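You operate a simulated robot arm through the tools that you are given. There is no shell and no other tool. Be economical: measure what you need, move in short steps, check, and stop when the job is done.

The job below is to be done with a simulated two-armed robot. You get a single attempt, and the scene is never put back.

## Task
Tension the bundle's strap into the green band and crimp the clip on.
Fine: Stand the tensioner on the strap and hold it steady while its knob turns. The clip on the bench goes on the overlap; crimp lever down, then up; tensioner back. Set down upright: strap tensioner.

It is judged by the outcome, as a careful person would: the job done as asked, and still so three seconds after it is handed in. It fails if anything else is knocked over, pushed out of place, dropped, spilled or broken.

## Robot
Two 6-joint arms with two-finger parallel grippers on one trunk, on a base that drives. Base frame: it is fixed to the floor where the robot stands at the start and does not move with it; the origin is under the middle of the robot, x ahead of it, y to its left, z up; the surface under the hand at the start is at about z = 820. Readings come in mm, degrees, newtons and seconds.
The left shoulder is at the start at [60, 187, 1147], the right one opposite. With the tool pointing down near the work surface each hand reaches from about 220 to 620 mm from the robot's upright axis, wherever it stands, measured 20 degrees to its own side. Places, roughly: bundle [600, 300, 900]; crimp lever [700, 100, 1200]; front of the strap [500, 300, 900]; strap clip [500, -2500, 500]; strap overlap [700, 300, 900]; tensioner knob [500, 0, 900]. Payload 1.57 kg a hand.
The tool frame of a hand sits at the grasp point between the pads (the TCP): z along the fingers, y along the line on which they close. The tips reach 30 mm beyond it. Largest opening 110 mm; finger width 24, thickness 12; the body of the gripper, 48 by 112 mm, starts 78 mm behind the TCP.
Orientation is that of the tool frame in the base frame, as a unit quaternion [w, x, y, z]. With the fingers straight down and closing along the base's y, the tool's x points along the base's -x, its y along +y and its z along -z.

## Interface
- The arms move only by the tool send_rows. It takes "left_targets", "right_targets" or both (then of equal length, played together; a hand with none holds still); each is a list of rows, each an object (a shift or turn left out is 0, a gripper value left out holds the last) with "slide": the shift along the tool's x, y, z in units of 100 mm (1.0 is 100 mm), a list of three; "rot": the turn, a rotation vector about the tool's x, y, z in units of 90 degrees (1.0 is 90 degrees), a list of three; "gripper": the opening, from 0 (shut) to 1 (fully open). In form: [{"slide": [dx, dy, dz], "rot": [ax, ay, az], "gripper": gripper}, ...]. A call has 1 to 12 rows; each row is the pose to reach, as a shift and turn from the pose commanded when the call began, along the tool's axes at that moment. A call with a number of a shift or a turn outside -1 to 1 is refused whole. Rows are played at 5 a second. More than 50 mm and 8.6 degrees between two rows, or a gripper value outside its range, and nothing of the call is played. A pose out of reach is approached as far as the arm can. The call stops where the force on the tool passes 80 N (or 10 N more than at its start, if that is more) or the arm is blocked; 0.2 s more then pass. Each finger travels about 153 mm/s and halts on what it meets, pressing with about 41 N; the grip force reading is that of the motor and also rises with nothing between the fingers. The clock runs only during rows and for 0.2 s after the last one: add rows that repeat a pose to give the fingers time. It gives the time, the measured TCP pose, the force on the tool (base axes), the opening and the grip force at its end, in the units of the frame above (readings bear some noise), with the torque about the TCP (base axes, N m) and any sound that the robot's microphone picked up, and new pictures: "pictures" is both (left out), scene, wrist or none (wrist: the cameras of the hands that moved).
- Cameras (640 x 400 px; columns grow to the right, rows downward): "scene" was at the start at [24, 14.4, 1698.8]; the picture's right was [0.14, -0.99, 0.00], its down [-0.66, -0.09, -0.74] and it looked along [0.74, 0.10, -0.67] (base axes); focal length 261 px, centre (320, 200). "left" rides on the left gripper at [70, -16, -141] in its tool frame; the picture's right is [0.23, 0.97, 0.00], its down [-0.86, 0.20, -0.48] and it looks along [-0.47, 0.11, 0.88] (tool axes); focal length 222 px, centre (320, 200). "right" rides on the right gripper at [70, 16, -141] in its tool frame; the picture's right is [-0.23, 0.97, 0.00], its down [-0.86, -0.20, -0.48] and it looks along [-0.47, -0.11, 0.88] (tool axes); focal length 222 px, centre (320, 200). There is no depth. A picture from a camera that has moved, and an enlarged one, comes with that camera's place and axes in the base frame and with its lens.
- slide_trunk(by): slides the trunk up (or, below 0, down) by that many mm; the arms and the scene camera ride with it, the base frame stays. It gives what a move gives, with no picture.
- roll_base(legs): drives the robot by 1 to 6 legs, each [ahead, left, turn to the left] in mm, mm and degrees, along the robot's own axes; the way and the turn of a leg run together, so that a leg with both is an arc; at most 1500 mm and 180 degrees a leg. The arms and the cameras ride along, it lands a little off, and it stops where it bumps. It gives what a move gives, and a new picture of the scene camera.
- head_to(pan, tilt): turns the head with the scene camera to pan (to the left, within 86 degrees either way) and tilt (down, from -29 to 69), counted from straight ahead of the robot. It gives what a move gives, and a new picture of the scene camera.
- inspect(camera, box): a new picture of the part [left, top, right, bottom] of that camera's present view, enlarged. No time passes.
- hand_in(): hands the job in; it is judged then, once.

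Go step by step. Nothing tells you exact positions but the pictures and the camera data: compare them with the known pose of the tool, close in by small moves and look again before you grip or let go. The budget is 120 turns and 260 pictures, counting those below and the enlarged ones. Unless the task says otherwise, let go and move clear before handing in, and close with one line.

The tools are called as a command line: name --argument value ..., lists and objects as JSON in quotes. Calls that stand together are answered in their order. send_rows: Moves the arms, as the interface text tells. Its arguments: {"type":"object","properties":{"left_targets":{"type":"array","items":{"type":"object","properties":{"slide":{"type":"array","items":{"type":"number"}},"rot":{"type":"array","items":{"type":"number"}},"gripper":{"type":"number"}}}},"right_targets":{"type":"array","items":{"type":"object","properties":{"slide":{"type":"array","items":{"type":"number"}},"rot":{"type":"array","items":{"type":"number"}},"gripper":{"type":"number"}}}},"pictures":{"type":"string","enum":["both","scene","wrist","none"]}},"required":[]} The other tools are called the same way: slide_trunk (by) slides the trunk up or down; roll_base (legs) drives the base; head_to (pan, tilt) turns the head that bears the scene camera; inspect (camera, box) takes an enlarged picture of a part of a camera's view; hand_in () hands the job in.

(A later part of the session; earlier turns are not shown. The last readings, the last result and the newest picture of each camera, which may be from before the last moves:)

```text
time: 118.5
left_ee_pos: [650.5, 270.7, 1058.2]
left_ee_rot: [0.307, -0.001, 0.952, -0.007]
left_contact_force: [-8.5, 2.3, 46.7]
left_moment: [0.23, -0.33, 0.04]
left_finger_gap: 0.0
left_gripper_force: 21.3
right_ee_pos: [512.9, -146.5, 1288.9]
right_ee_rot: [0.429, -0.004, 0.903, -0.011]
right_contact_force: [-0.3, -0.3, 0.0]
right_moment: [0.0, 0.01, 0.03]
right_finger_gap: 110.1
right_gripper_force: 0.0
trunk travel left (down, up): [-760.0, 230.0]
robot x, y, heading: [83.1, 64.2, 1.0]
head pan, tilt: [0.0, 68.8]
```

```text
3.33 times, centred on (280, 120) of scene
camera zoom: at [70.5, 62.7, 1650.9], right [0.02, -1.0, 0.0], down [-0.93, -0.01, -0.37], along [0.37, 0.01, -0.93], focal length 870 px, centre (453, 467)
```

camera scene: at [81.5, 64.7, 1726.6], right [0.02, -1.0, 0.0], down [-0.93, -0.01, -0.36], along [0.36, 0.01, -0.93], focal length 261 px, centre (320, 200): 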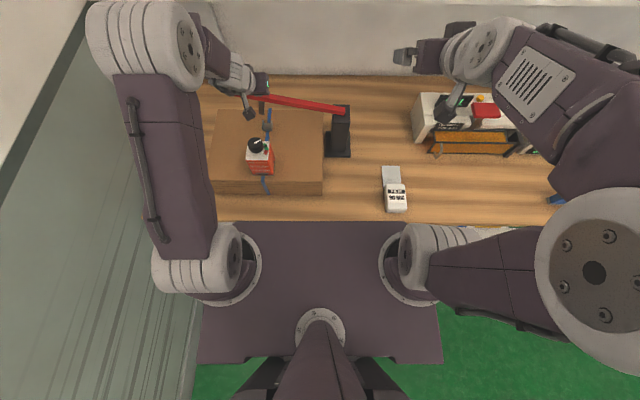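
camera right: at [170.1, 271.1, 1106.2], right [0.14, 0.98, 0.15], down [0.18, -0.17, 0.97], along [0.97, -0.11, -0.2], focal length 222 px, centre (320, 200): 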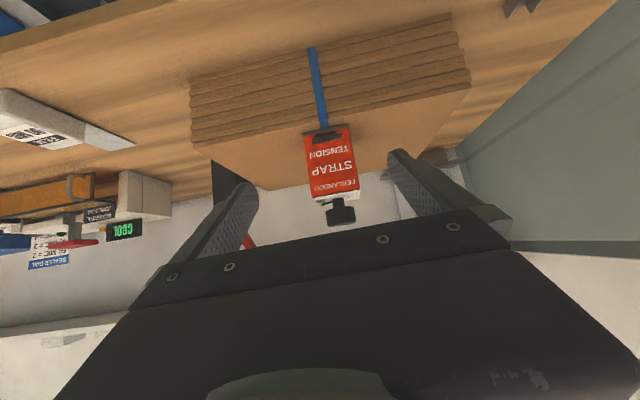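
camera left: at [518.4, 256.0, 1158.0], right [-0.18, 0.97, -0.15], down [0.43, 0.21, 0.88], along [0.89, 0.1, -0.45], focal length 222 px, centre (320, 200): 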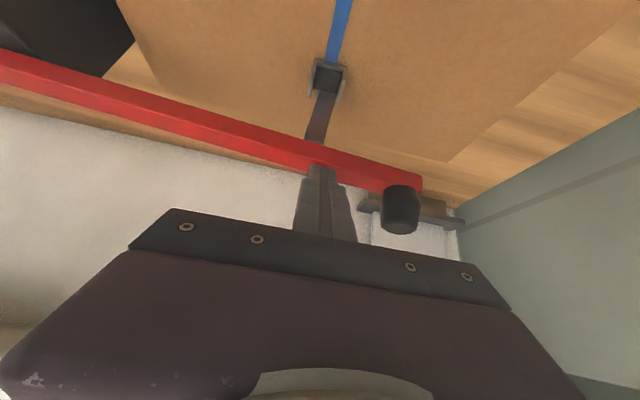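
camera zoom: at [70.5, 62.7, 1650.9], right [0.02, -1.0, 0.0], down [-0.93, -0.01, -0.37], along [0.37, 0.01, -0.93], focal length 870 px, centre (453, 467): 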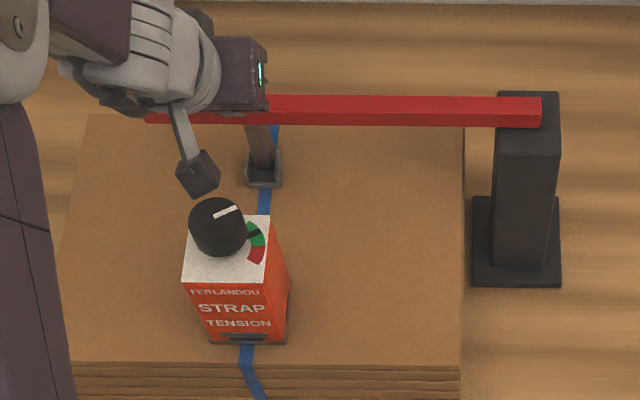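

inspect --camera "scene" --box '[250, 85, 290, 115]'

```text
13.33 times, centred on (270, 100) of scene
camera zoom: at [70.5, 62.7, 1650.9], right [0.02, -1.0, 0.0], down [-0.93, -0.01, -0.37], along [0.37, 0.01, -0.93], focal length 3481 px, centre (987, 1533)
```

zoom: 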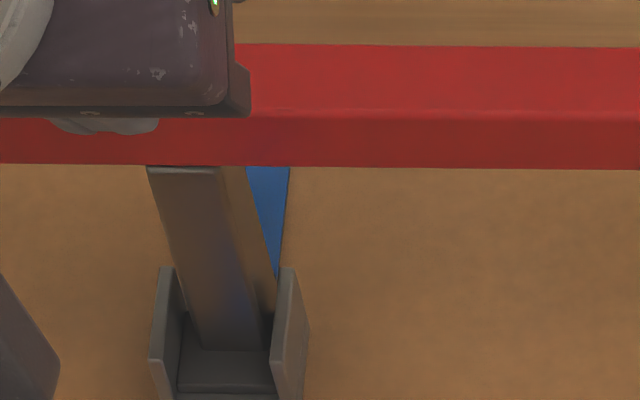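

The lever is fully down and at its stop with the foot in the clip. Now I back off upward and go round the lever's end to raise it from below.

slide_trunk --by 55

send_rows --left_targets '[{"slide": [0, 0.4, 0]}, {"slide": [0, 0.8, 0]}, {"slide": [0, 1.0, 0]}, {"slide": [0, 1.0, 0]}]' --pictures "none"

send_rows --left_targets '[{"slide": [-0.2, 0.3, -0.14], "rot": [0, -0.08, 0]}, {"slide": [-0.4, 0.3, -0.28], "rot": [0, -0.16, 0]}, {"slide": [-0.4, 0.3, -0.28], "rot": [0, -0.24, 0]}, {"slide": [-0.4, 0.3, -0.28], "rot": [0, -0.32, 0]}, {"slide": [-0.4, 0.3, -0.28], "rot": [0, -0.33, 0]}]' --pictures "both"

```text
time: 119.4
left_ee_pos: [657.1, 271.7, 1103.5]
left_ee_rot: [0.299, -0.002, 0.954, -0.009]
left_contact_force: [-0.4, -0.4, 0.0]
left_moment: [-0.01, 0.0, 0.04]
left_finger_gap: 0.0
left_gripper_force: 20.5
right_ee_pos: [522.3, -143.3, 1339.1]
right_ee_rot: [0.425, -0.005, 0.905, -0.011]
right_contact_force: [-0.1, 0.5, 0.4]
right_moment: [0.02, 0.01, 0.05]
right_finger_gap: 110.0
right_gripper_force: 0.1
trunk travel left (down, up): [-815.0, 175.0]
robot x, y, heading: [82.2, 62.0, 1.0]
head pan, tilt: [0.0, 68.8]
```

```text
time: 120.4
left_ee_pos: [656.5, 370.8, 1104.5]
left_ee_rot: [0.299, -0.002, 0.954, -0.008]
left_contact_force: [-0.1, -0.1, -0.1]
left_moment: [0.02, 0.0, 0.01]
left_finger_gap: 0.0
left_gripper_force: 21.2
right_ee_pos: [521.2, -144.5, 1340.4]
right_ee_rot: [0.425, -0.005, 0.905, -0.011]
right_contact_force: [0.3, -0.2, -0.4]
right_moment: [0.01, 0.01, 0.01]
right_finger_gap: 110.0
right_gripper_force: 0.1
trunk travel left (down, up): [-815.0, 175.0]
robot x, y, heading: [85.2, 63.3, 0.8]
head pan, tilt: [0.0, 68.8]
```

```text
time: 121.6
left_ee_pos: [672.5, 402.1, 1149.6]
left_ee_rot: [0.535, -0.003, 0.845, -0.007]
left_contact_force: [0.2, -0.3, -0.4]
left_moment: [0.02, 0.0, 0.0]
left_finger_gap: 0.0
left_gripper_force: 21.6
right_ee_pos: [520.8, -144.3, 1339.3]
right_ee_rot: [0.425, -0.004, 0.905, -0.012]
right_contact_force: [0.4, -0.3, -0.2]
right_moment: [0.05, -0.02, -0.02]
right_finger_gap: 109.9
right_gripper_force: 0.1
trunk travel left (down, up): [-815.0, 175.0]
robot x, y, heading: [80.3, 61.1, 0.8]
head pan, tilt: [0.0, 68.8]
camera scene: at [81.2, 64.4, 1705.6], right [0.02, -1.0, 0.0], down [-0.93, -0.01, -0.36], along [0.36, 0.01, -0.93], focal length 261 px, centre (320, 200)
camera left: at [515.7, 385.1, 1147.3], right [-0.1, 0.97, -0.22], down [-0.07, 0.22, 0.97], along [0.99, 0.11, 0.04], focal length 222 px, centre (320, 200)
```

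scene: 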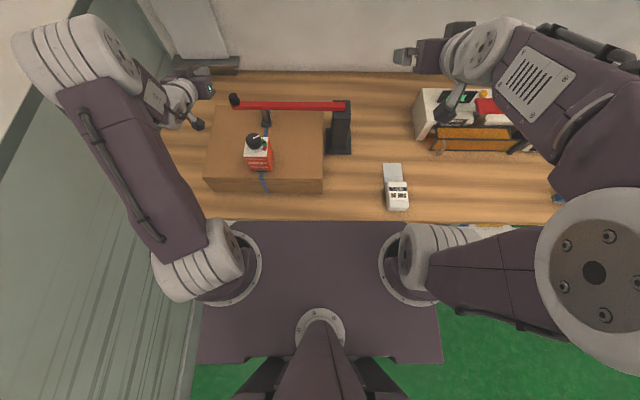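
left: 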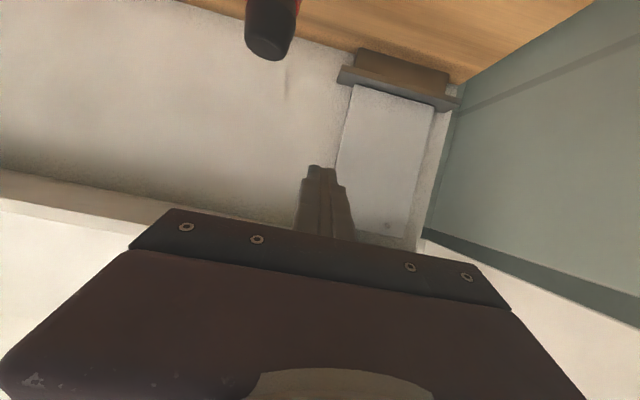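

slide_trunk --by -155

send_rows --left_targets '[{"slide": [0.09, -0.1, -0.19]}, {"slide": [0.09, -0.3, -0.19]}, {"slide": [0.09, -0.55, -0.19]}, {"slide": [0.09, -0.55, -0.19]}]' --pictures "both"

```text
time: 123.4
left_ee_pos: [673.6, 401.9, 994.7]
left_ee_rot: [0.534, -0.004, 0.845, -0.007]
left_contact_force: [0.4, 0.3, 0.3]
left_moment: [-0.02, -0.03, 0.04]
left_finger_gap: 0.0
left_gripper_force: 21.2
right_ee_pos: [521.3, -144.0, 1185.6]
right_ee_rot: [0.425, -0.004, 0.905, -0.011]
right_contact_force: [1.1, 0.5, -0.3]
right_moment: [-0.03, 0.0, 0.04]
right_finger_gap: 109.9
right_gripper_force: 0.0
trunk travel left (down, up): [-660.0, 330.0]
robot x, y, heading: [85.6, 56.7, 1.1]
head pan, tilt: [0.0, 68.8]
```

```text
time: 124.4
left_ee_pos: [650.9, 346.7, 996.7]
left_ee_rot: [0.535, -0.004, 0.845, -0.008]
left_contact_force: [-0.1, 0.9, -0.1]
left_moment: [0.04, 0.02, -0.04]
left_finger_gap: 0.0
left_gripper_force: 20.9
right_ee_pos: [520.2, -144.8, 1186.1]
right_ee_rot: [0.426, -0.004, 0.905, -0.01]
right_contact_force: [-0.2, 0.8, 0.3]
right_moment: [-0.01, -0.06, 0.02]
right_finger_gap: 110.0
right_gripper_force: 0.1
trunk travel left (down, up): [-660.0, 330.0]
robot x, y, heading: [89.3, 62.3, 0.8]
head pan, tilt: [0.0, 68.8]
camera scene: at [81.2, 65.2, 1550.6], right [0.02, -1.0, 0.0], down [-0.93, -0.01, -0.36], along [0.36, 0.01, -0.93], focal length 261 px, centre (320, 200)
camera left: at [493.6, 330.1, 993.9], right [-0.1, 0.97, -0.22], down [-0.07, 0.22, 0.97], along [0.99, 0.11, 0.04], focal length 222 px, centre (320, 200)
```

scene: 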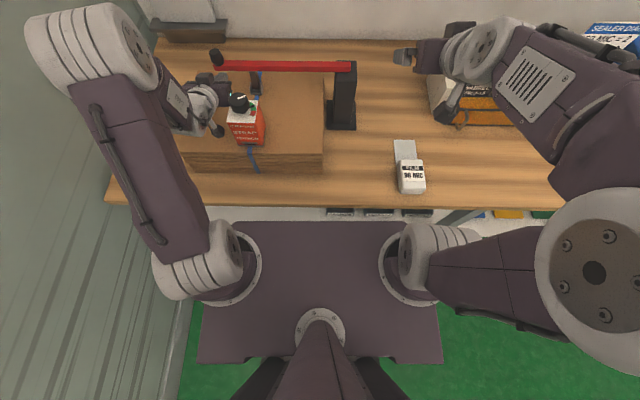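
left: 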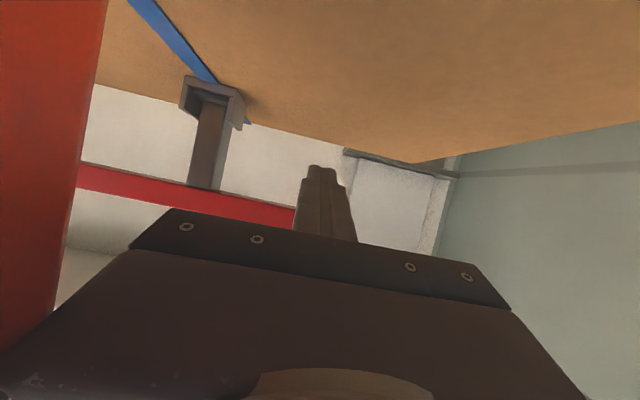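

inspect --camera "left" --box '[160, 60, 280, 140]'

```text
5.00 times, centred on (220, 100) of left
camera zoom: at [493.6, 330.1, 993.9], right [-0.1, 0.97, -0.22], down [-0.07, 0.22, 0.97], along [0.99, 0.11, 0.04], focal length 1111 px, centre (820, 700)
```

zoom: 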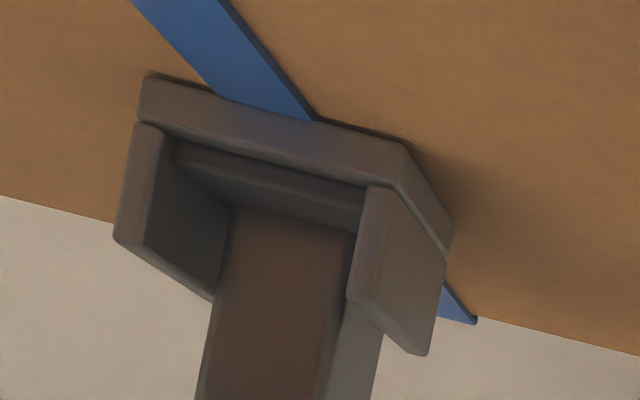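

The foot sits in the clip. Now lift the lever from below along its arc.

send_rows --left_targets '[{"slide": [-0.22, 0, -0.1]}, {"slide": [-0.44, -0.01, -0.21]}, {"slide": [-0.66, -0.03, -0.31]}, {"slide": [-0.886, -0.06, -0.418]}, {"slide": [-0.886, -0.06, -0.418]}]' --pictures "both"

```text
time: 125.6
left_ee_pos: [652.1, 340.3, 1094.2]
left_ee_rot: [0.535, -0.005, 0.845, -0.007]
left_contact_force: [-1.9, -1.2, -1.3]
left_moment: [0.01, 0.01, -0.04]
left_finger_gap: 0.1
left_gripper_force: 20.9
right_ee_pos: [520.8, -144.7, 1184.2]
right_ee_rot: [0.426, -0.004, 0.905, -0.011]
right_contact_force: [-0.5, 0.7, -0.5]
right_moment: [0.0, -0.03, -0.04]
right_finger_gap: 109.8
right_gripper_force: 0.1
trunk travel left (down, up): [-660.0, 330.0]
robot x, y, heading: [84.8, 61.7, 0.9]
head pan, tilt: [0.0, 68.8]
camera scene: at [81.4, 65.0, 1550.7], right [0.02, -1.0, 0.0], down [-0.93, -0.01, -0.36], along [0.36, 0.01, -0.93], focal length 261 px, centre (320, 200)
camera left: at [494.2, 324.3, 1092.3], right [-0.1, 0.97, -0.22], down [-0.07, 0.22, 0.97], along [0.99, 0.11, 0.04], focal length 222 px, centre (320, 200)
```

scene: 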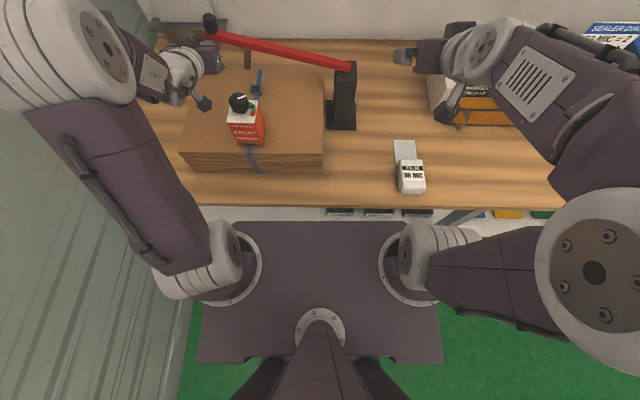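
left: 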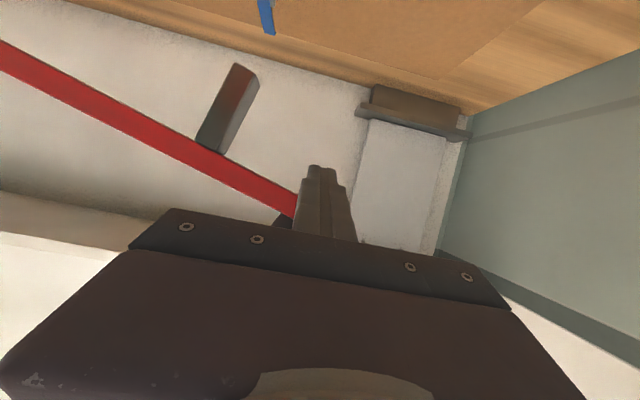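

send_rows --left_targets '[{"slide": [-0.18, -0.05, -0.09]}, {"slide": [-0.37, -0.1, -0.175]}, {"slide": [-0.57, -0.19, -0.27]}, {"slide": [-0.77, -0.28, -0.363]}, {"slide": [-0.9, -0.38, -0.42]}]' --pictures "none"

send_rows --left_targets '[{"slide": [-0.19, -0.18, -0.09]}, {"slide": [-0.35, -0.37, -0.165]}, {"slide": [-0.55, -0.6, -0.26]}, {"slide": [-0.74, -0.88, -0.35]}, {"slide": [-0.74, -0.88, -0.35]}]' --pictures "both"

```text
time: 126.8
left_ee_pos: [651.6, 307.9, 1194.3]
left_ee_rot: [0.535, -0.004, 0.845, -0.008]
left_contact_force: [-6.7, 2.2, -2.4]
left_moment: [0.02, 0.01, -0.03]
left_finger_gap: 0.1
left_gripper_force: 21.2
right_ee_pos: [519.4, -143.4, 1186.3]
right_ee_rot: [0.426, -0.005, 0.905, -0.011]
right_contact_force: [-0.4, 1.2, 0.8]
right_moment: [-0.02, 0.0, -0.01]
right_finger_gap: 110.0
right_gripper_force: 0.1
trunk travel left (down, up): [-660.0, 330.0]
robot x, y, heading: [85.3, 60.7, 1.0]
head pan, tilt: [0.0, 68.8]
```

```text
time: 128.0
left_ee_pos: [653.1, 216.2, 1277.4]
left_ee_rot: [0.534, -0.003, 0.845, -0.009]
left_contact_force: [0.3, -0.1, -0.7]
left_moment: [0.01, 0.01, -0.03]
left_finger_gap: 0.1
left_gripper_force: 21.3
left hand out of reach, approached as far as the arm can: row 3
right_ee_pos: [521.6, -145.2, 1184.2]
right_ee_rot: [0.426, -0.004, 0.905, -0.011]
right_contact_force: [0.6, 0.2, -0.1]
right_moment: [0.0, 0.01, -0.02]
right_finger_gap: 110.0
right_gripper_force: 0.1
trunk travel left (down, up): [-660.0, 330.0]
robot x, y, heading: [87.2, 65.3, 0.8]
head pan, tilt: [0.0, 68.8]
camera scene: at [81.8, 64.2, 1550.6], right [0.02, -1.0, 0.0], down [-0.93, -0.01, -0.36], along [0.36, 0.01, -0.93], focal length 261 px, centre (320, 200)
camera left: at [496.3, 200.2, 1275.3], right [-0.1, 0.97, -0.22], down [-0.07, 0.22, 0.97], along [0.99, 0.11, 0.04], focal length 222 px, centre (320, 200)
```

scene: 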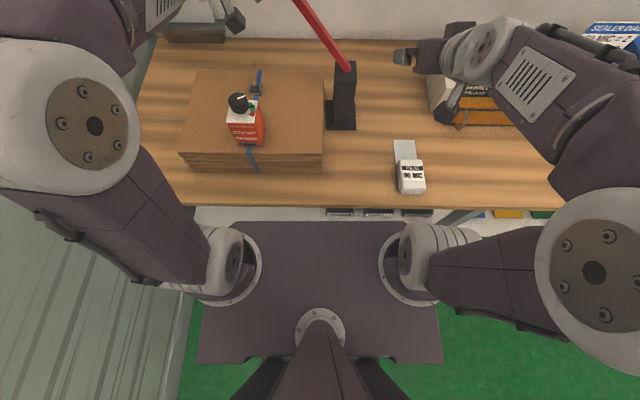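
left: 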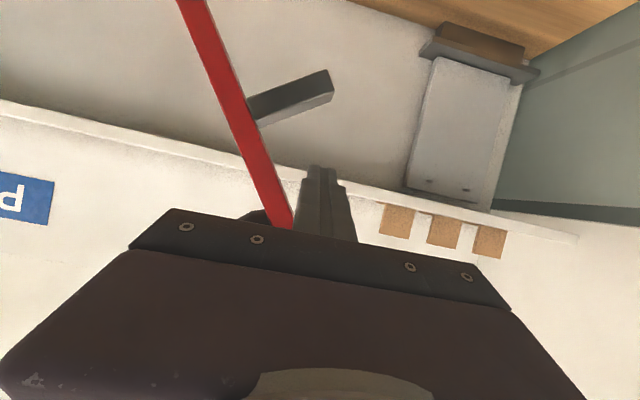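

send_rows --left_targets '[{"slide": [-0.17, -0.12, -0.08]}, {"slide": [-0.345, -0.25, -0.163]}, {"slide": [-0.37, -0.31, -0.175]}, {"slide": [-0.37, -0.31, -0.175]}]' --pictures "wrist"

head_to --pan 15 --tilt 35

```text
time: 129.0
left_ee_pos: [652.4, 189.2, 1316.5]
left_ee_rot: [0.535, -0.004, 0.845, -0.008]
left_contact_force: [-0.9, 1.5, -2.2]
left_moment: [0.03, 0.03, 0.01]
left_finger_gap: 0.0
left_gripper_force: 21.6
right_ee_pos: [521.1, -144.2, 1184.9]
right_ee_rot: [0.426, -0.005, 0.905, -0.011]
right_contact_force: [0.6, 0.2, 0.1]
right_moment: [-0.02, -0.01, 0.03]
right_finger_gap: 109.8
right_gripper_force: 0.1
trunk travel left (down, up): [-660.0, 330.0]
robot x, y, heading: [83.8, 64.9, 1.0]
head pan, tilt: [0.0, 68.8]
camera left: at [496.0, 172.4, 1315.2], right [-0.1, 0.97, -0.22], down [-0.07, 0.22, 0.97], along [0.99, 0.11, 0.04], focal length 222 px, centre (320, 200)
```

left: 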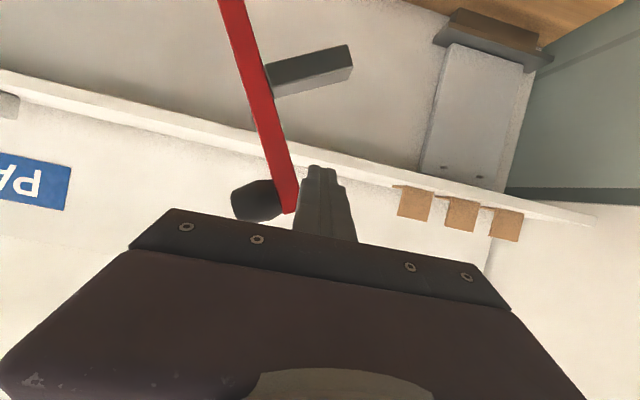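

```text
time: 130.0
left_ee_pos: [654.0, 188.3, 1316.2]
left_ee_rot: [0.534, -0.003, 0.846, -0.009]
left_contact_force: [0.5, 0.7, 0.0]
left_moment: [-0.02, 0.02, 0.01]
left_finger_gap: 0.0
left_gripper_force: 21.9
right_ee_pos: [522.1, -145.2, 1184.4]
right_ee_rot: [0.425, -0.005, 0.905, -0.011]
right_contact_force: [0.6, 0.3, 1.1]
right_moment: [0.02, -0.01, 0.0]
right_finger_gap: 110.2
right_gripper_force: 0.1
trunk travel left (down, up): [-660.0, 330.0]
robot x, y, heading: [82.8, 61.1, 1.0]
head pan, tilt: [15.0, 35.0]
camera scene: at [110.2, 88.3, 1594.2], right [0.27, -0.96, 0.0], down [-0.55, -0.16, -0.82], along [0.79, 0.22, -0.57], focal length 261 px, centre (320, 200)
```

scene: 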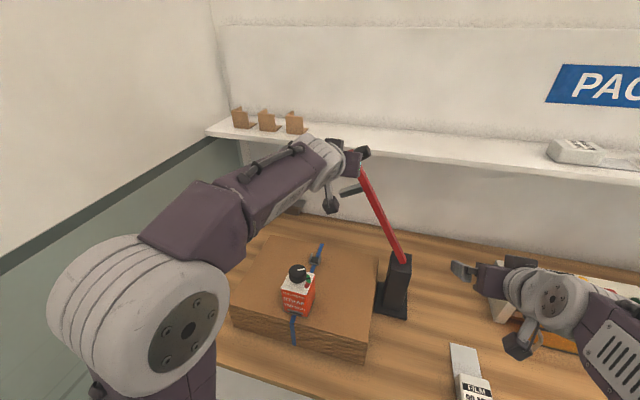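

send_rows --left_targets '[{"slide": [-0.01, -0.03, -0.005]}, {"slide": [-0.025, -0.06, -0.01]}, {"slide": [-0.03, -0.08, -0.015]}, {"slide": [-0.03, -0.08, -0.015]}]' --pictures "none"

send_rows --left_targets '[{"slide": [0, 0.4, 0]}, {"slide": [0.1, 0.6, -0.4]}, {"slide": [0.2, 0.6, -0.8]}, {"slide": [0.2, 0.6, -0.95]}]' --pictures "both"

inspect --camera "scene" --box '[240, 120, 440, 350]'

```text
time: 131.0
left_ee_pos: [652.7, 182.8, 1320.3]
left_ee_rot: [0.534, -0.005, 0.846, -0.008]
left_contact_force: [-0.9, 4.9, -3.6]
left_moment: [0.0, 0.03, 0.06]
left_finger_gap: 0.0
left_gripper_force: 21.4
right_ee_pos: [521.0, -143.5, 1184.6]
right_ee_rot: [0.425, -0.005, 0.905, -0.011]
right_contact_force: [-0.1, -0.5, -0.9]
right_moment: [0.02, -0.01, 0.0]
right_finger_gap: 110.1
right_gripper_force: 0.1
trunk travel left (down, up): [-660.0, 330.0]
robot x, y, heading: [83.2, 61.0, 0.8]
head pan, tilt: [15.0, 35.0]
```

```text
time: 132.0
left_ee_pos: [558.9, 241.8, 1341.0]
left_ee_rot: [0.534, -0.004, 0.845, -0.007]
left_contact_force: [0.0, -0.7, 0.5]
left_moment: [0.03, 0.02, 0.01]
left_finger_gap: 0.0
left_gripper_force: 21.2
right_ee_pos: [521.8, -143.7, 1185.4]
right_ee_rot: [0.426, -0.004, 0.905, -0.011]
right_contact_force: [-1.1, 0.2, 0.4]
right_moment: [0.03, 0.02, 0.03]
right_finger_gap: 109.9
right_gripper_force: 0.2
trunk travel left (down, up): [-660.0, 330.0]
robot x, y, heading: [79.5, 62.1, 0.8]
head pan, tilt: [15.0, 35.0]
camera scene: at [110.9, 88.5, 1594.3], right [0.27, -0.96, 0.0], down [-0.55, -0.16, -0.82], along [0.79, 0.22, -0.57], focal length 261 px, centre (320, 200)
camera left: at [401.3, 225.0, 1339.3], right [-0.1, 0.97, -0.22], down [-0.07, 0.22, 0.97], along [0.99, 0.11, 0.04], focal length 222 px, centre (320, 200)
```

scene: 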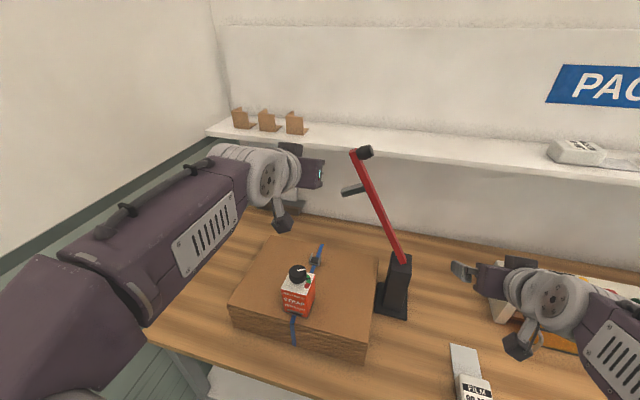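
left: 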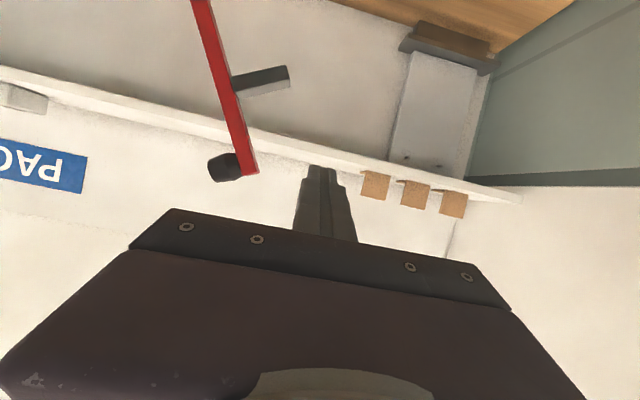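

```text
1.74 times, centred on (340, 235) of scene
camera zoom: at [110.9, 88.5, 1594.3], right [0.27, -0.96, 0.0], down [-0.55, -0.16, -0.82], along [0.79, 0.22, -0.57], focal length 454 px, centre (285, 139)
```

zoom: 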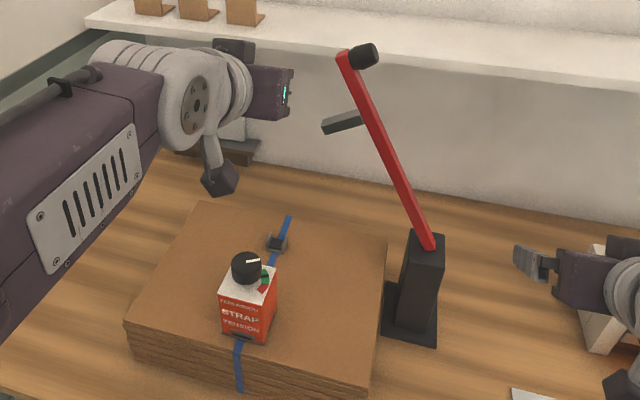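

inspect --camera "scene" --box '[275, 230, 355, 320]'

inspect --camera "scene" --box '[303, 245, 333, 270]'

```text
4.44 times, centred on (315, 275) of scene
camera zoom: at [110.9, 88.5, 1594.3], right [0.27, -0.96, 0.0], down [-0.55, -0.16, -0.82], along [0.79, 0.22, -0.57], focal length 1160 px, centre (342, -133)
```

zoom: 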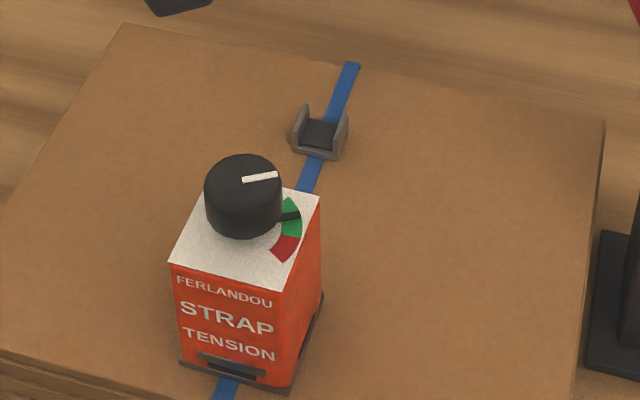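

```text
16.00 times, centred on (318, 258) of scene
camera zoom: at [110.9, 88.5, 1594.3], right [0.27, -0.96, 0.0], down [-0.55, -0.16, -0.82], along [0.79, 0.22, -0.57], focal length 4178 px, centre (352, -720)
```

zoom: 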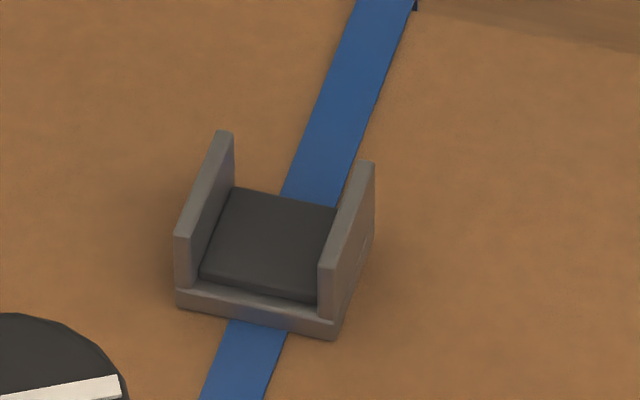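

A dark crimp mark has appeared in the clip, the lever is back up, and the needle is still green. Now retreat to fetch the tensioner with the right hand.

roll_base --legs '[[-250, 0, 0]]'

send_rows --left_targets '[{"slide": [0.1, 0.33, -0.25]}, {"slide": [0.2, 0.66, -0.5]}, {"slide": [0.3, 1.0, -0.7]}, {"slide": [0.3, 1.0, -0.7]}]' --right_targets '[{"slide": [0, 0.33, 0]}, {"slide": [0, 0.66, 0]}, {"slide": [0, 1.0, 0]}, {"slide": [0, 1.0, 0]}]' --pictures "none"

send_rows --left_targets '[{"slide": [0, 0.2, 0]}, {"slide": [0, 0.4, 0]}, {"slide": [0, 0.4, 0]}, {"slide": [0, 0.4, 0]}]' --right_targets '[{"slide": [0, 0.33, 0]}, {"slide": [0, 0.66, 0]}, {"slide": [0, 0.9, 0]}, {"slide": [0, 0.9, 0]}]' --pictures "scene"

```text
time: 133.8
left_ee_pos: [310.8, 237.1, 1341.3]
left_ee_rot: [0.535, -0.003, 0.845, -0.008]
left_contact_force: [0.6, 0.3, 0.1]
left_moment: [-0.02, 0.01, 0.02]
left_finger_gap: 0.1
left_gripper_force: 21.9
right_ee_pos: [271.4, -150.5, 1184.9]
right_ee_rot: [0.425, -0.004, 0.905, -0.011]
right_contact_force: [1.0, 0.1, -0.6]
right_moment: [-0.02, 0.0, 0.0]
right_finger_gap: 110.2
right_gripper_force: 0.1
trunk travel left (down, up): [-660.0, 330.0]
robot x, y, heading: [-163.7, 59.1, 0.6]
head pan, tilt: [15.0, 35.0]
camera scene: at [-137.6, 84.4, 1594.3], right [0.27, -0.96, 0.0], down [-0.55, -0.15, -0.82], along [0.79, 0.22, -0.57], focal length 261 px, centre (320, 200)
```

scene: 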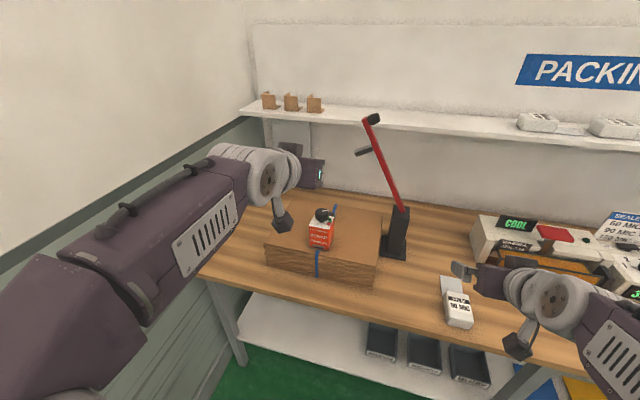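

```text
time: 134.8
left_ee_pos: [266.7, 363.3, 1352.4]
left_ee_rot: [0.534, -0.002, 0.845, -0.009]
left_contact_force: [1.1, -0.7, 0.0]
left_moment: [-0.02, 0.01, 0.0]
left_finger_gap: 0.0
left_gripper_force: 21.4
left hand out of reach, approached as far as the arm can: row 1, 2, 3, 4
right_ee_pos: [271.8, -48.4, 1183.4]
right_ee_rot: [0.425, -0.003, 0.905, -0.012]
right_contact_force: [0.1, -0.4, 0.1]
right_moment: [0.01, 0.01, 0.05]
right_finger_gap: 109.5
right_gripper_force: 0.1
trunk travel left (down, up): [-660.0, 330.0]
robot x, y, heading: [-159.7, 59.1, 0.7]
head pan, tilt: [15.0, 35.0]
```

```text
time: 135.8
left_ee_pos: [267.5, 402.7, 1351.4]
left_ee_rot: [0.535, -0.003, 0.845, -0.008]
left_contact_force: [0.1, 0.2, 0.5]
left_moment: [0.03, 0.03, -0.01]
left_finger_gap: 0.0
left_gripper_force: 21.3
right_ee_pos: [273.4, 39.9, 1180.9]
right_ee_rot: [0.426, -0.003, 0.905, -0.011]
right_contact_force: [-0.2, 0.1, 0.0]
right_moment: [0.02, 0.01, 0.0]
right_finger_gap: 109.9
right_gripper_force: 0.2
trunk travel left (down, up): [-660.0, 330.0]
robot x, y, heading: [-166.8, 62.8, 1.0]
head pan, tilt: [15.0, 35.0]
camera scene: at [-138.4, 84.3, 1594.3], right [0.27, -0.96, 0.0], down [-0.55, -0.15, -0.82], along [0.79, 0.22, -0.57], focal length 261 px, centre (320, 200)
```

scene: 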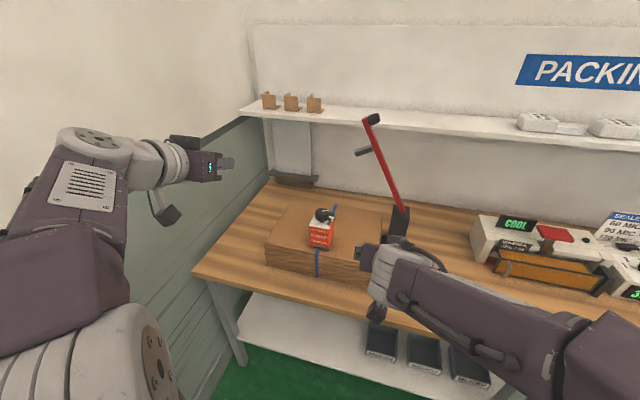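

send_rows --right_targets '[{"slide": [0.26, 0, 0.21]}, {"slide": [0.52, 0, 0.43]}, {"slide": [0.769, 0, 0.639]}, {"slide": [0.769, 0, 0.639]}]' --pictures "none"

send_rows --right_targets '[{"slide": [0.2, 0, 0.17]}, {"slide": [0.4, 0, 0.33]}, {"slide": [0.59, 0, 0.49]}, {"slide": [0.59, 0, 0.49]}]' --pictures "none"

roll_base --legs '[[0, 217, 0]]'

inspect --camera "right" --box '[0, 0, 640, 400]'

```text
time: 136.8
left_ee_pos: [265.9, 402.0, 1350.8]
left_ee_rot: [0.534, -0.002, 0.845, -0.009]
left_contact_force: [0.3, -0.3, -0.4]
left_moment: [-0.03, 0.0, 0.03]
left_finger_gap: 0.0
left_gripper_force: 21.0
right_ee_pos: [270.9, 35.3, 1080.4]
right_ee_rot: [0.425, -0.004, 0.905, -0.011]
right_contact_force: [-0.7, -0.3, -0.2]
right_moment: [0.01, 0.01, 0.02]
right_finger_gap: 110.1
right_gripper_force: 0.0
trunk travel left (down, up): [-660.0, 330.0]
robot x, y, heading: [-163.8, 58.8, 0.7]
head pan, tilt: [15.0, 35.0]
```

```text
time: 137.8
left_ee_pos: [265.6, 401.7, 1352.8]
left_ee_rot: [0.534, -0.002, 0.845, -0.009]
left_contact_force: [-0.3, 0.2, -0.2]
left_moment: [-0.02, -0.03, -0.01]
left_finger_gap: 0.1
left_gripper_force: 21.2
right_ee_pos: [270.6, 35.1, 1002.9]
right_ee_rot: [0.426, -0.002, 0.905, -0.012]
right_contact_force: [0.6, 0.3, 0.8]
right_moment: [0.03, 0.0, 0.0]
right_finger_gap: 109.9
right_gripper_force: 0.0
trunk travel left (down, up): [-660.0, 330.0]
robot x, y, heading: [-165.4, 56.8, 0.6]
head pan, tilt: [15.0, 35.0]
```

```text
time: 139.5
left_ee_pos: [264.7, 619.1, 1351.8]
left_ee_rot: [0.535, -0.001, 0.845, -0.009]
left_contact_force: [-0.5, 0.4, -0.1]
left_moment: [0.0, -0.02, -0.02]
left_finger_gap: 0.1
left_gripper_force: 21.8
right_ee_pos: [269.4, 252.7, 1003.5]
right_ee_rot: [0.425, -0.002, 0.905, -0.012]
right_contact_force: [0.3, -0.3, 0.8]
right_moment: [0.01, 0.03, 0.01]
right_finger_gap: 110.0
right_gripper_force: 0.1
trunk travel left (down, up): [-660.0, 330.0]
robot x, y, heading: [-166.5, 278.6, 0.4]
head pan, tilt: [15.0, 35.0]
camera scene: at [-140.7, 303.1, 1594.3], right [0.27, -0.96, 0.0], down [-0.55, -0.15, -0.82], along [0.79, 0.22, -0.57], focal length 261 px, centre (320, 200)
```

scene: 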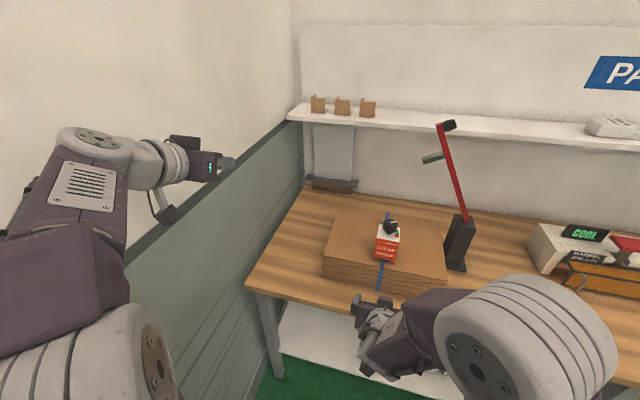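

```text
1.00 times, centred on (320, 200) of right (not enlarged: the box is as wide or as high as the picture)
camera zoom: at [115.0, 272.5, 1039.9], right [0.15, 0.98, 0.15], down [0.18, -0.18, 0.97], along [0.97, -0.12, -0.2], focal length 222 px, centre (320, 200)
```

zoom: 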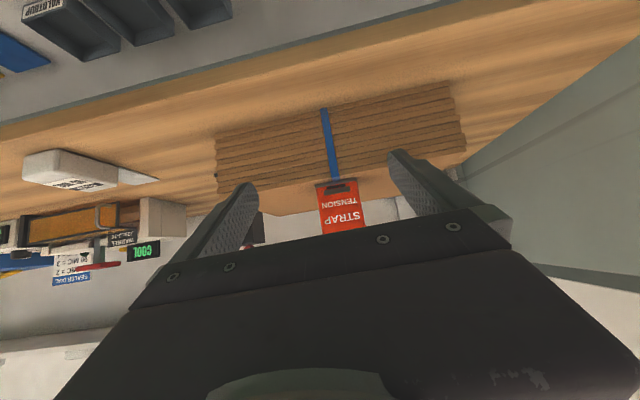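

send_rows --right_targets '[{"slide": [0, 0.045, 0]}, {"slide": [0, 0.045, 0]}]' --left_targets '[{"slide": [0, -0.4, 0]}, {"slide": [0, -0.6, 0]}]' --pictures "none"

roll_base --legs '[[150, 0, 0]]'

inspect --camera "right" --box '[0, 0, 640, 400]'

```text
time: 140.1
left_ee_pos: [275.2, 566.4, 1355.9]
left_ee_rot: [0.534, -0.001, 0.845, -0.01]
left_contact_force: [-1.0, 1.3, -1.0]
left_moment: [-0.01, 0.0, 0.0]
left_finger_gap: 0.1
left_gripper_force: 21.7
left hand out of reach, approached as far as the arm can: row 2
right_ee_pos: [270.5, 258.9, 1004.0]
right_ee_rot: [0.426, -0.002, 0.905, -0.013]
right_contact_force: [-0.6, 0.4, -0.3]
right_moment: [-0.02, 0.02, 0.0]
right_finger_gap: 109.8
right_gripper_force: 0.1
trunk travel left (down, up): [-660.0, 330.0]
robot x, y, heading: [-165.9, 282.8, 0.6]
head pan, tilt: [15.0, 35.0]
```

```text
time: 141.5
left_ee_pos: [422.6, 565.7, 1356.8]
left_ee_rot: [0.536, 0.0, 0.844, -0.009]
left_contact_force: [-0.4, 0.0, 0.2]
left_moment: [0.01, 0.0, 0.02]
left_finger_gap: 0.0
left_gripper_force: 20.5
right_ee_pos: [416.4, 259.1, 1003.0]
right_ee_rot: [0.426, -0.002, 0.905, -0.012]
right_contact_force: [-0.2, -0.1, -0.1]
right_moment: [0.0, 0.0, 0.02]
right_finger_gap: 110.0
right_gripper_force: 0.1
trunk travel left (down, up): [-660.0, 330.0]
robot x, y, heading: [-16.6, 279.0, 0.6]
head pan, tilt: [15.0, 35.0]
camera scene: at [6.7, 304.9, 1594.3], right [0.27, -0.96, 0.0], down [-0.55, -0.15, -0.82], along [0.79, 0.22, -0.57], focal length 261 px, centre (320, 200)
```

scene: 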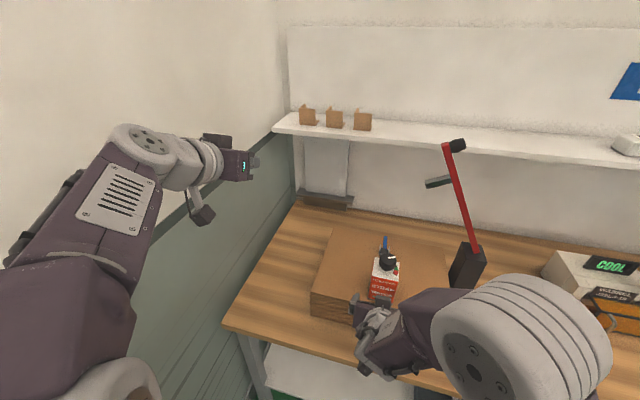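

```text
1.00 times, centred on (320, 200) of right (not enlarged: the box is as wide or as high as the picture)
camera zoom: at [263.0, 278.4, 1040.1], right [0.15, 0.98, 0.15], down [0.17, -0.18, 0.97], along [0.97, -0.12, -0.2], focal length 222 px, centre (320, 200)
```

zoom: 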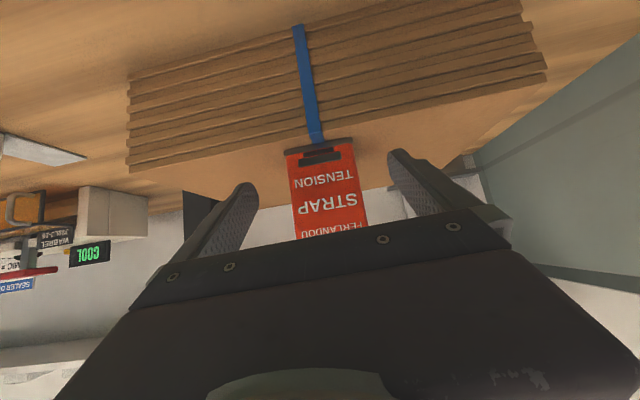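

roll_base --legs '[[80, 0, 0]]'

inspect --camera "right" --box '[0, 0, 640, 400]'

```text
time: 142.5
left_ee_pos: [504.8, 566.7, 1357.5]
left_ee_rot: [0.535, 0.0, 0.845, -0.01]
left_contact_force: [-0.1, 0.2, 0.1]
left_moment: [-0.01, 0.03, -0.02]
left_finger_gap: 0.0
left_gripper_force: 20.8
right_ee_pos: [497.7, 259.6, 1003.9]
right_ee_rot: [0.426, -0.003, 0.905, -0.011]
right_contact_force: [-0.2, -0.6, 0.5]
right_moment: [0.01, 0.0, -0.04]
right_finger_gap: 109.9
right_gripper_force: 0.1
trunk travel left (down, up): [-660.0, 330.0]
robot x, y, heading: [62.9, 280.8, 0.5]
head pan, tilt: [15.0, 35.0]
camera scene: at [87.5, 305.7, 1594.3], right [0.27, -0.96, 0.0], down [-0.55, -0.15, -0.82], along [0.79, 0.22, -0.57], focal length 261 px, centre (320, 200)
```

scene: 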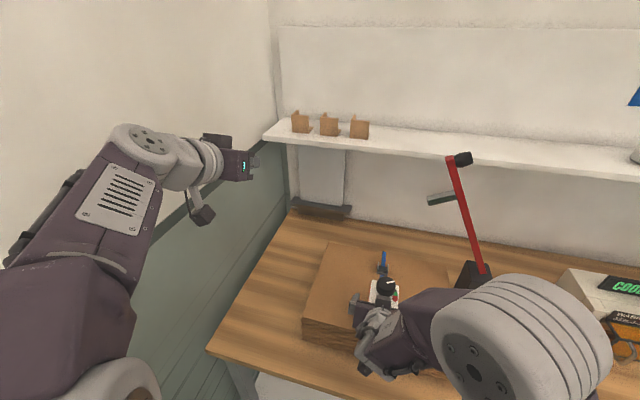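

```text
1.00 times, centred on (320, 200) of right (not enlarged: the box is as wide or as high as the picture)
camera zoom: at [343.4, 279.2, 1039.9], right [0.15, 0.98, 0.15], down [0.17, -0.18, 0.97], along [0.97, -0.12, -0.2], focal length 222 px, centre (320, 200)
```

zoom: 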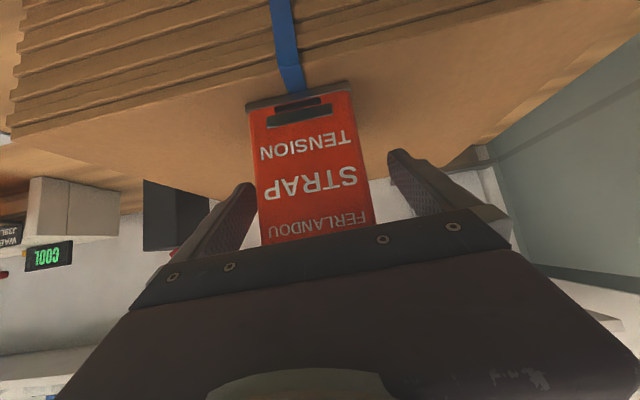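

send_rows --right_targets '[{"gripper": 0.8}, {"gripper": 0.6}, {"gripper": 0.5}, {"gripper": 0.5}]' --pictures "none"

slide_trunk --by 15

inspect --camera "right" --box '[160, 50, 480, 250]'

```text
time: 143.5
left_ee_pos: [502.7, 568.0, 1357.1]
left_ee_rot: [0.535, 0.0, 0.845, -0.01]
left_contact_force: [0.3, 0.7, 0.0]
left_moment: [-0.01, 0.0, -0.01]
left_finger_gap: 0.0
left_gripper_force: 21.5
right_ee_pos: [497.4, 260.4, 1004.7]
right_ee_rot: [0.426, -0.002, 0.905, -0.012]
right_contact_force: [-4.4, -0.5, 5.3]
right_moment: [0.44, 0.67, 0.16]
right_finger_gap: 70.3
right_gripper_force: 41.4
trunk travel left (down, up): [-660.0, 330.0]
robot x, y, heading: [61.3, 279.5, 0.4]
head pan, tilt: [15.0, 35.0]
```

```text
time: 144.2
left_ee_pos: [504.2, 567.5, 1371.3]
left_ee_rot: [0.534, -0.002, 0.845, -0.008]
left_contact_force: [0.1, 0.5, 0.1]
left_moment: [0.0, 0.01, -0.03]
left_finger_gap: 0.0
left_gripper_force: 21.1
right_ee_pos: [497.7, 258.6, 1018.0]
right_ee_rot: [0.424, -0.003, 0.905, -0.011]
right_contact_force: [-0.9, -0.5, -6.7]
right_moment: [0.0, 0.05, 0.01]
right_finger_gap: 70.0
right_gripper_force: 41.0
trunk travel left (down, up): [-675.0, 315.0]
robot x, y, heading: [61.2, 282.6, 0.3]
head pan, tilt: [15.0, 35.0]
```

```text
2.00 times, centred on (320, 150) of right
camera zoom: at [343.9, 279.1, 1054.5], right [0.15, 0.98, 0.15], down [0.18, -0.18, 0.97], along [0.97, -0.12, -0.2], focal length 444 px, centre (320, 300)
```

zoom: 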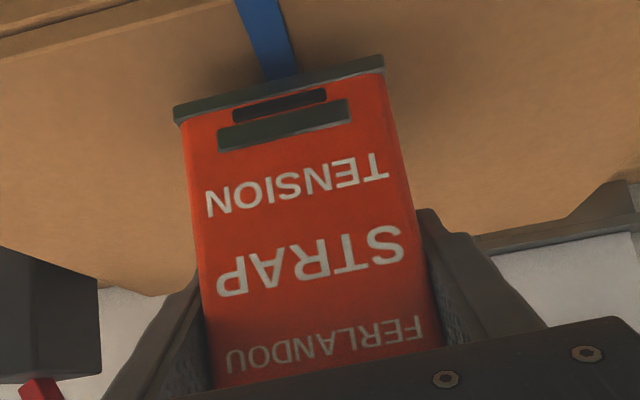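

Tensioner lifted clean off the strap. Carry it up and back to its original spot at about [481, -41].

slide_trunk --by 80

roll_base --legs '[[-60, 0, 0], [0, -297, 0]]'

head_to --pan 0 --tilt 45

```text
time: 145.3
left_ee_pos: [506.0, 566.6, 1451.2]
left_ee_rot: [0.535, -0.001, 0.845, -0.009]
left_contact_force: [0.3, -0.5, -0.8]
left_moment: [0.01, -0.01, -0.02]
left_finger_gap: 0.2
left_gripper_force: 21.0
right_ee_pos: [498.7, 258.8, 1098.6]
right_ee_rot: [0.425, -0.002, 0.905, -0.012]
right_contact_force: [-0.3, 1.1, -8.3]
right_moment: [-0.04, 0.03, -0.05]
right_finger_gap: 69.8
right_gripper_force: 40.6
trunk travel left (down, up): [-755.0, 235.0]
robot x, y, heading: [63.7, 278.4, 0.4]
head pan, tilt: [15.0, 35.0]
```

```text
time: 147.9
left_ee_pos: [448.9, 273.8, 1449.5]
left_ee_rot: [0.533, 0.002, 0.846, -0.012]
left_contact_force: [-0.1, -0.2, 0.7]
left_moment: [0.0, 0.01, -0.02]
left_finger_gap: 0.0
left_gripper_force: 21.3
right_ee_pos: [441.0, -34.0, 1097.7]
right_ee_rot: [0.424, 0.0, 0.905, -0.014]
right_contact_force: [-0.3, 0.3, -7.6]
right_moment: [0.04, 0.07, 0.02]
right_finger_gap: 69.9
right_gripper_force: 41.4
trunk travel left (down, up): [-755.0, 235.0]
robot x, y, heading: [3.5, -12.5, 0.3]
head pan, tilt: [15.0, 35.0]
camera scene: at [32.0, 16.2, 1689.2], right [0.26, -0.97, 0.0], down [-0.55, -0.15, -0.82], along [0.79, 0.21, -0.57], focal length 261 px, centre (320, 200)
```

scene: 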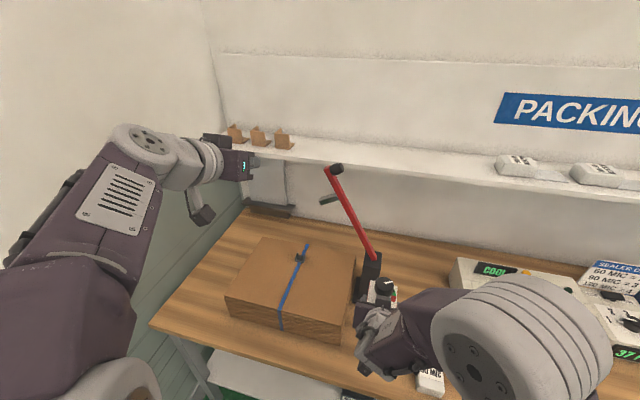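

```text
time: 148.7
left_ee_pos: [448.7, 271.6, 1451.5]
left_ee_rot: [0.535, 0.003, 0.845, -0.012]
left_contact_force: [0.9, 0.2, -0.4]
left_moment: [-0.03, -0.01, 0.02]
left_finger_gap: 0.1
left_gripper_force: 21.5
right_ee_pos: [441.1, -34.4, 1098.0]
right_ee_rot: [0.425, 0.0, 0.905, -0.012]
right_contact_force: [0.0, 0.9, -7.1]
right_moment: [0.03, 0.08, 0.01]
right_finger_gap: 69.8
right_gripper_force: 40.9
trunk travel left (down, up): [-755.0, 235.0]
robot x, y, heading: [5.3, -11.7, 0.3]
head pan, tilt: [0.0, 45.0]
camera scene: at [28.3, -9.8, 1674.5], right [0.0, -1.0, 0.0], down [-0.71, 0.0, -0.71], along [0.71, 0.0, -0.71], focal length 261 px, centre (320, 200)
```

scene: 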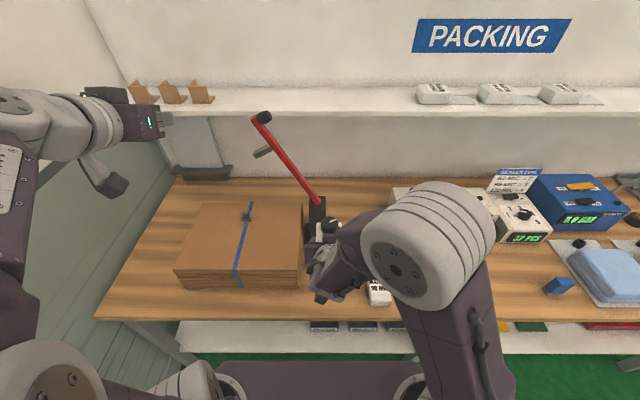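

send_rows --right_targets '[{"slide": [-0.17, -0.06, 0.208]}, {"slide": [-0.17, -0.06, 0.208]}]' --pictures "none"

slide_trunk --by -175

inspect --camera "right" --box '[0, 0, 640, 400]'

```text
time: 149.3
left_ee_pos: [449.7, 272.4, 1451.0]
left_ee_rot: [0.535, 0.002, 0.845, -0.011]
left_contact_force: [-0.3, -0.2, -0.2]
left_moment: [-0.04, -0.01, -0.01]
left_finger_gap: 0.0
left_gripper_force: 21.1
right_ee_pos: [468.9, -42.1, 1096.4]
right_ee_rot: [0.425, 0.001, 0.905, -0.014]
right_contact_force: [0.0, -0.1, -7.9]
right_moment: [0.04, 0.05, -0.02]
right_finger_gap: 70.0
right_gripper_force: 40.9
trunk travel left (down, up): [-755.0, 235.0]
robot x, y, heading: [7.1, -12.1, 0.4]
head pan, tilt: [0.0, 45.0]
```

```text
time: 151.2
left_ee_pos: [448.6, 272.9, 1276.8]
left_ee_rot: [0.535, 0.002, 0.845, -0.011]
left_contact_force: [-0.4, 0.1, -0.3]
left_moment: [0.01, -0.02, 0.01]
left_finger_gap: 0.0
left_gripper_force: 21.4
right_ee_pos: [468.9, -41.8, 921.4]
right_ee_rot: [0.425, 0.0, 0.905, -0.013]
right_contact_force: [-0.2, 0.3, -6.9]
right_moment: [0.0, 0.03, -0.01]
right_finger_gap: 69.7
right_gripper_force: 40.7
trunk travel left (down, up): [-580.0, 410.0]
robot x, y, heading: [4.8, -10.5, 0.1]
head pan, tilt: [0.0, 45.0]
```

```text
1.00 times, centred on (320, 200) of right (not enlarged: the box is as wide or as high as the picture)
camera zoom: at [313.8, -20.9, 958.5], right [0.16, 0.98, 0.15], down [0.18, -0.18, 0.97], along [0.97, -0.13, -0.2], focal length 222 px, centre (320, 200)
```

zoom: 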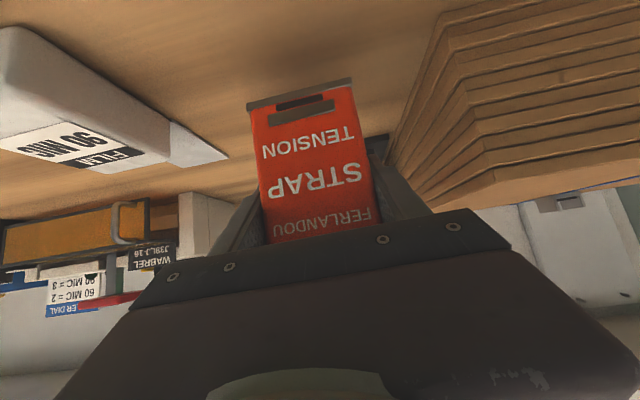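

slide_trunk --by -34

slide_trunk --by -3

```text
time: 152.0
left_ee_pos: [448.4, 273.7, 1242.9]
left_ee_rot: [0.534, 0.002, 0.845, -0.011]
left_contact_force: [1.5, -0.5, 0.2]
left_moment: [0.0, 0.01, -0.02]
left_finger_gap: 0.0
left_gripper_force: 21.1
right_ee_pos: [467.0, -41.4, 888.0]
right_ee_rot: [0.425, 0.0, 0.905, -0.013]
right_contact_force: [-0.2, 0.2, -6.7]
right_moment: [0.01, 0.05, 0.01]
right_finger_gap: 69.8
right_gripper_force: 40.9
trunk travel left (down, up): [-546.0, 444.0]
robot x, y, heading: [4.1, -11.0, 0.1]
head pan, tilt: [0.0, 45.0]
```

```text
time: 152.5
left_ee_pos: [449.1, 272.7, 1240.1]
left_ee_rot: [0.534, 0.002, 0.845, -0.011]
left_contact_force: [-0.1, 0.5, 0.4]
left_moment: [-0.01, 0.01, 0.0]
left_finger_gap: 0.0
left_gripper_force: 20.8
right_ee_pos: [467.3, -42.5, 885.4]
right_ee_rot: [0.426, 0.001, 0.904, -0.014]
right_contact_force: [-0.1, 0.2, -5.0]
right_moment: [0.06, -0.01, -0.01]
right_finger_gap: 69.8
right_gripper_force: 41.2
trunk travel left (down, up): [-543.0, 447.0]
robot x, y, heading: [7.3, -10.7, 0.2]
head pan, tilt: [0.0, 45.0]
```

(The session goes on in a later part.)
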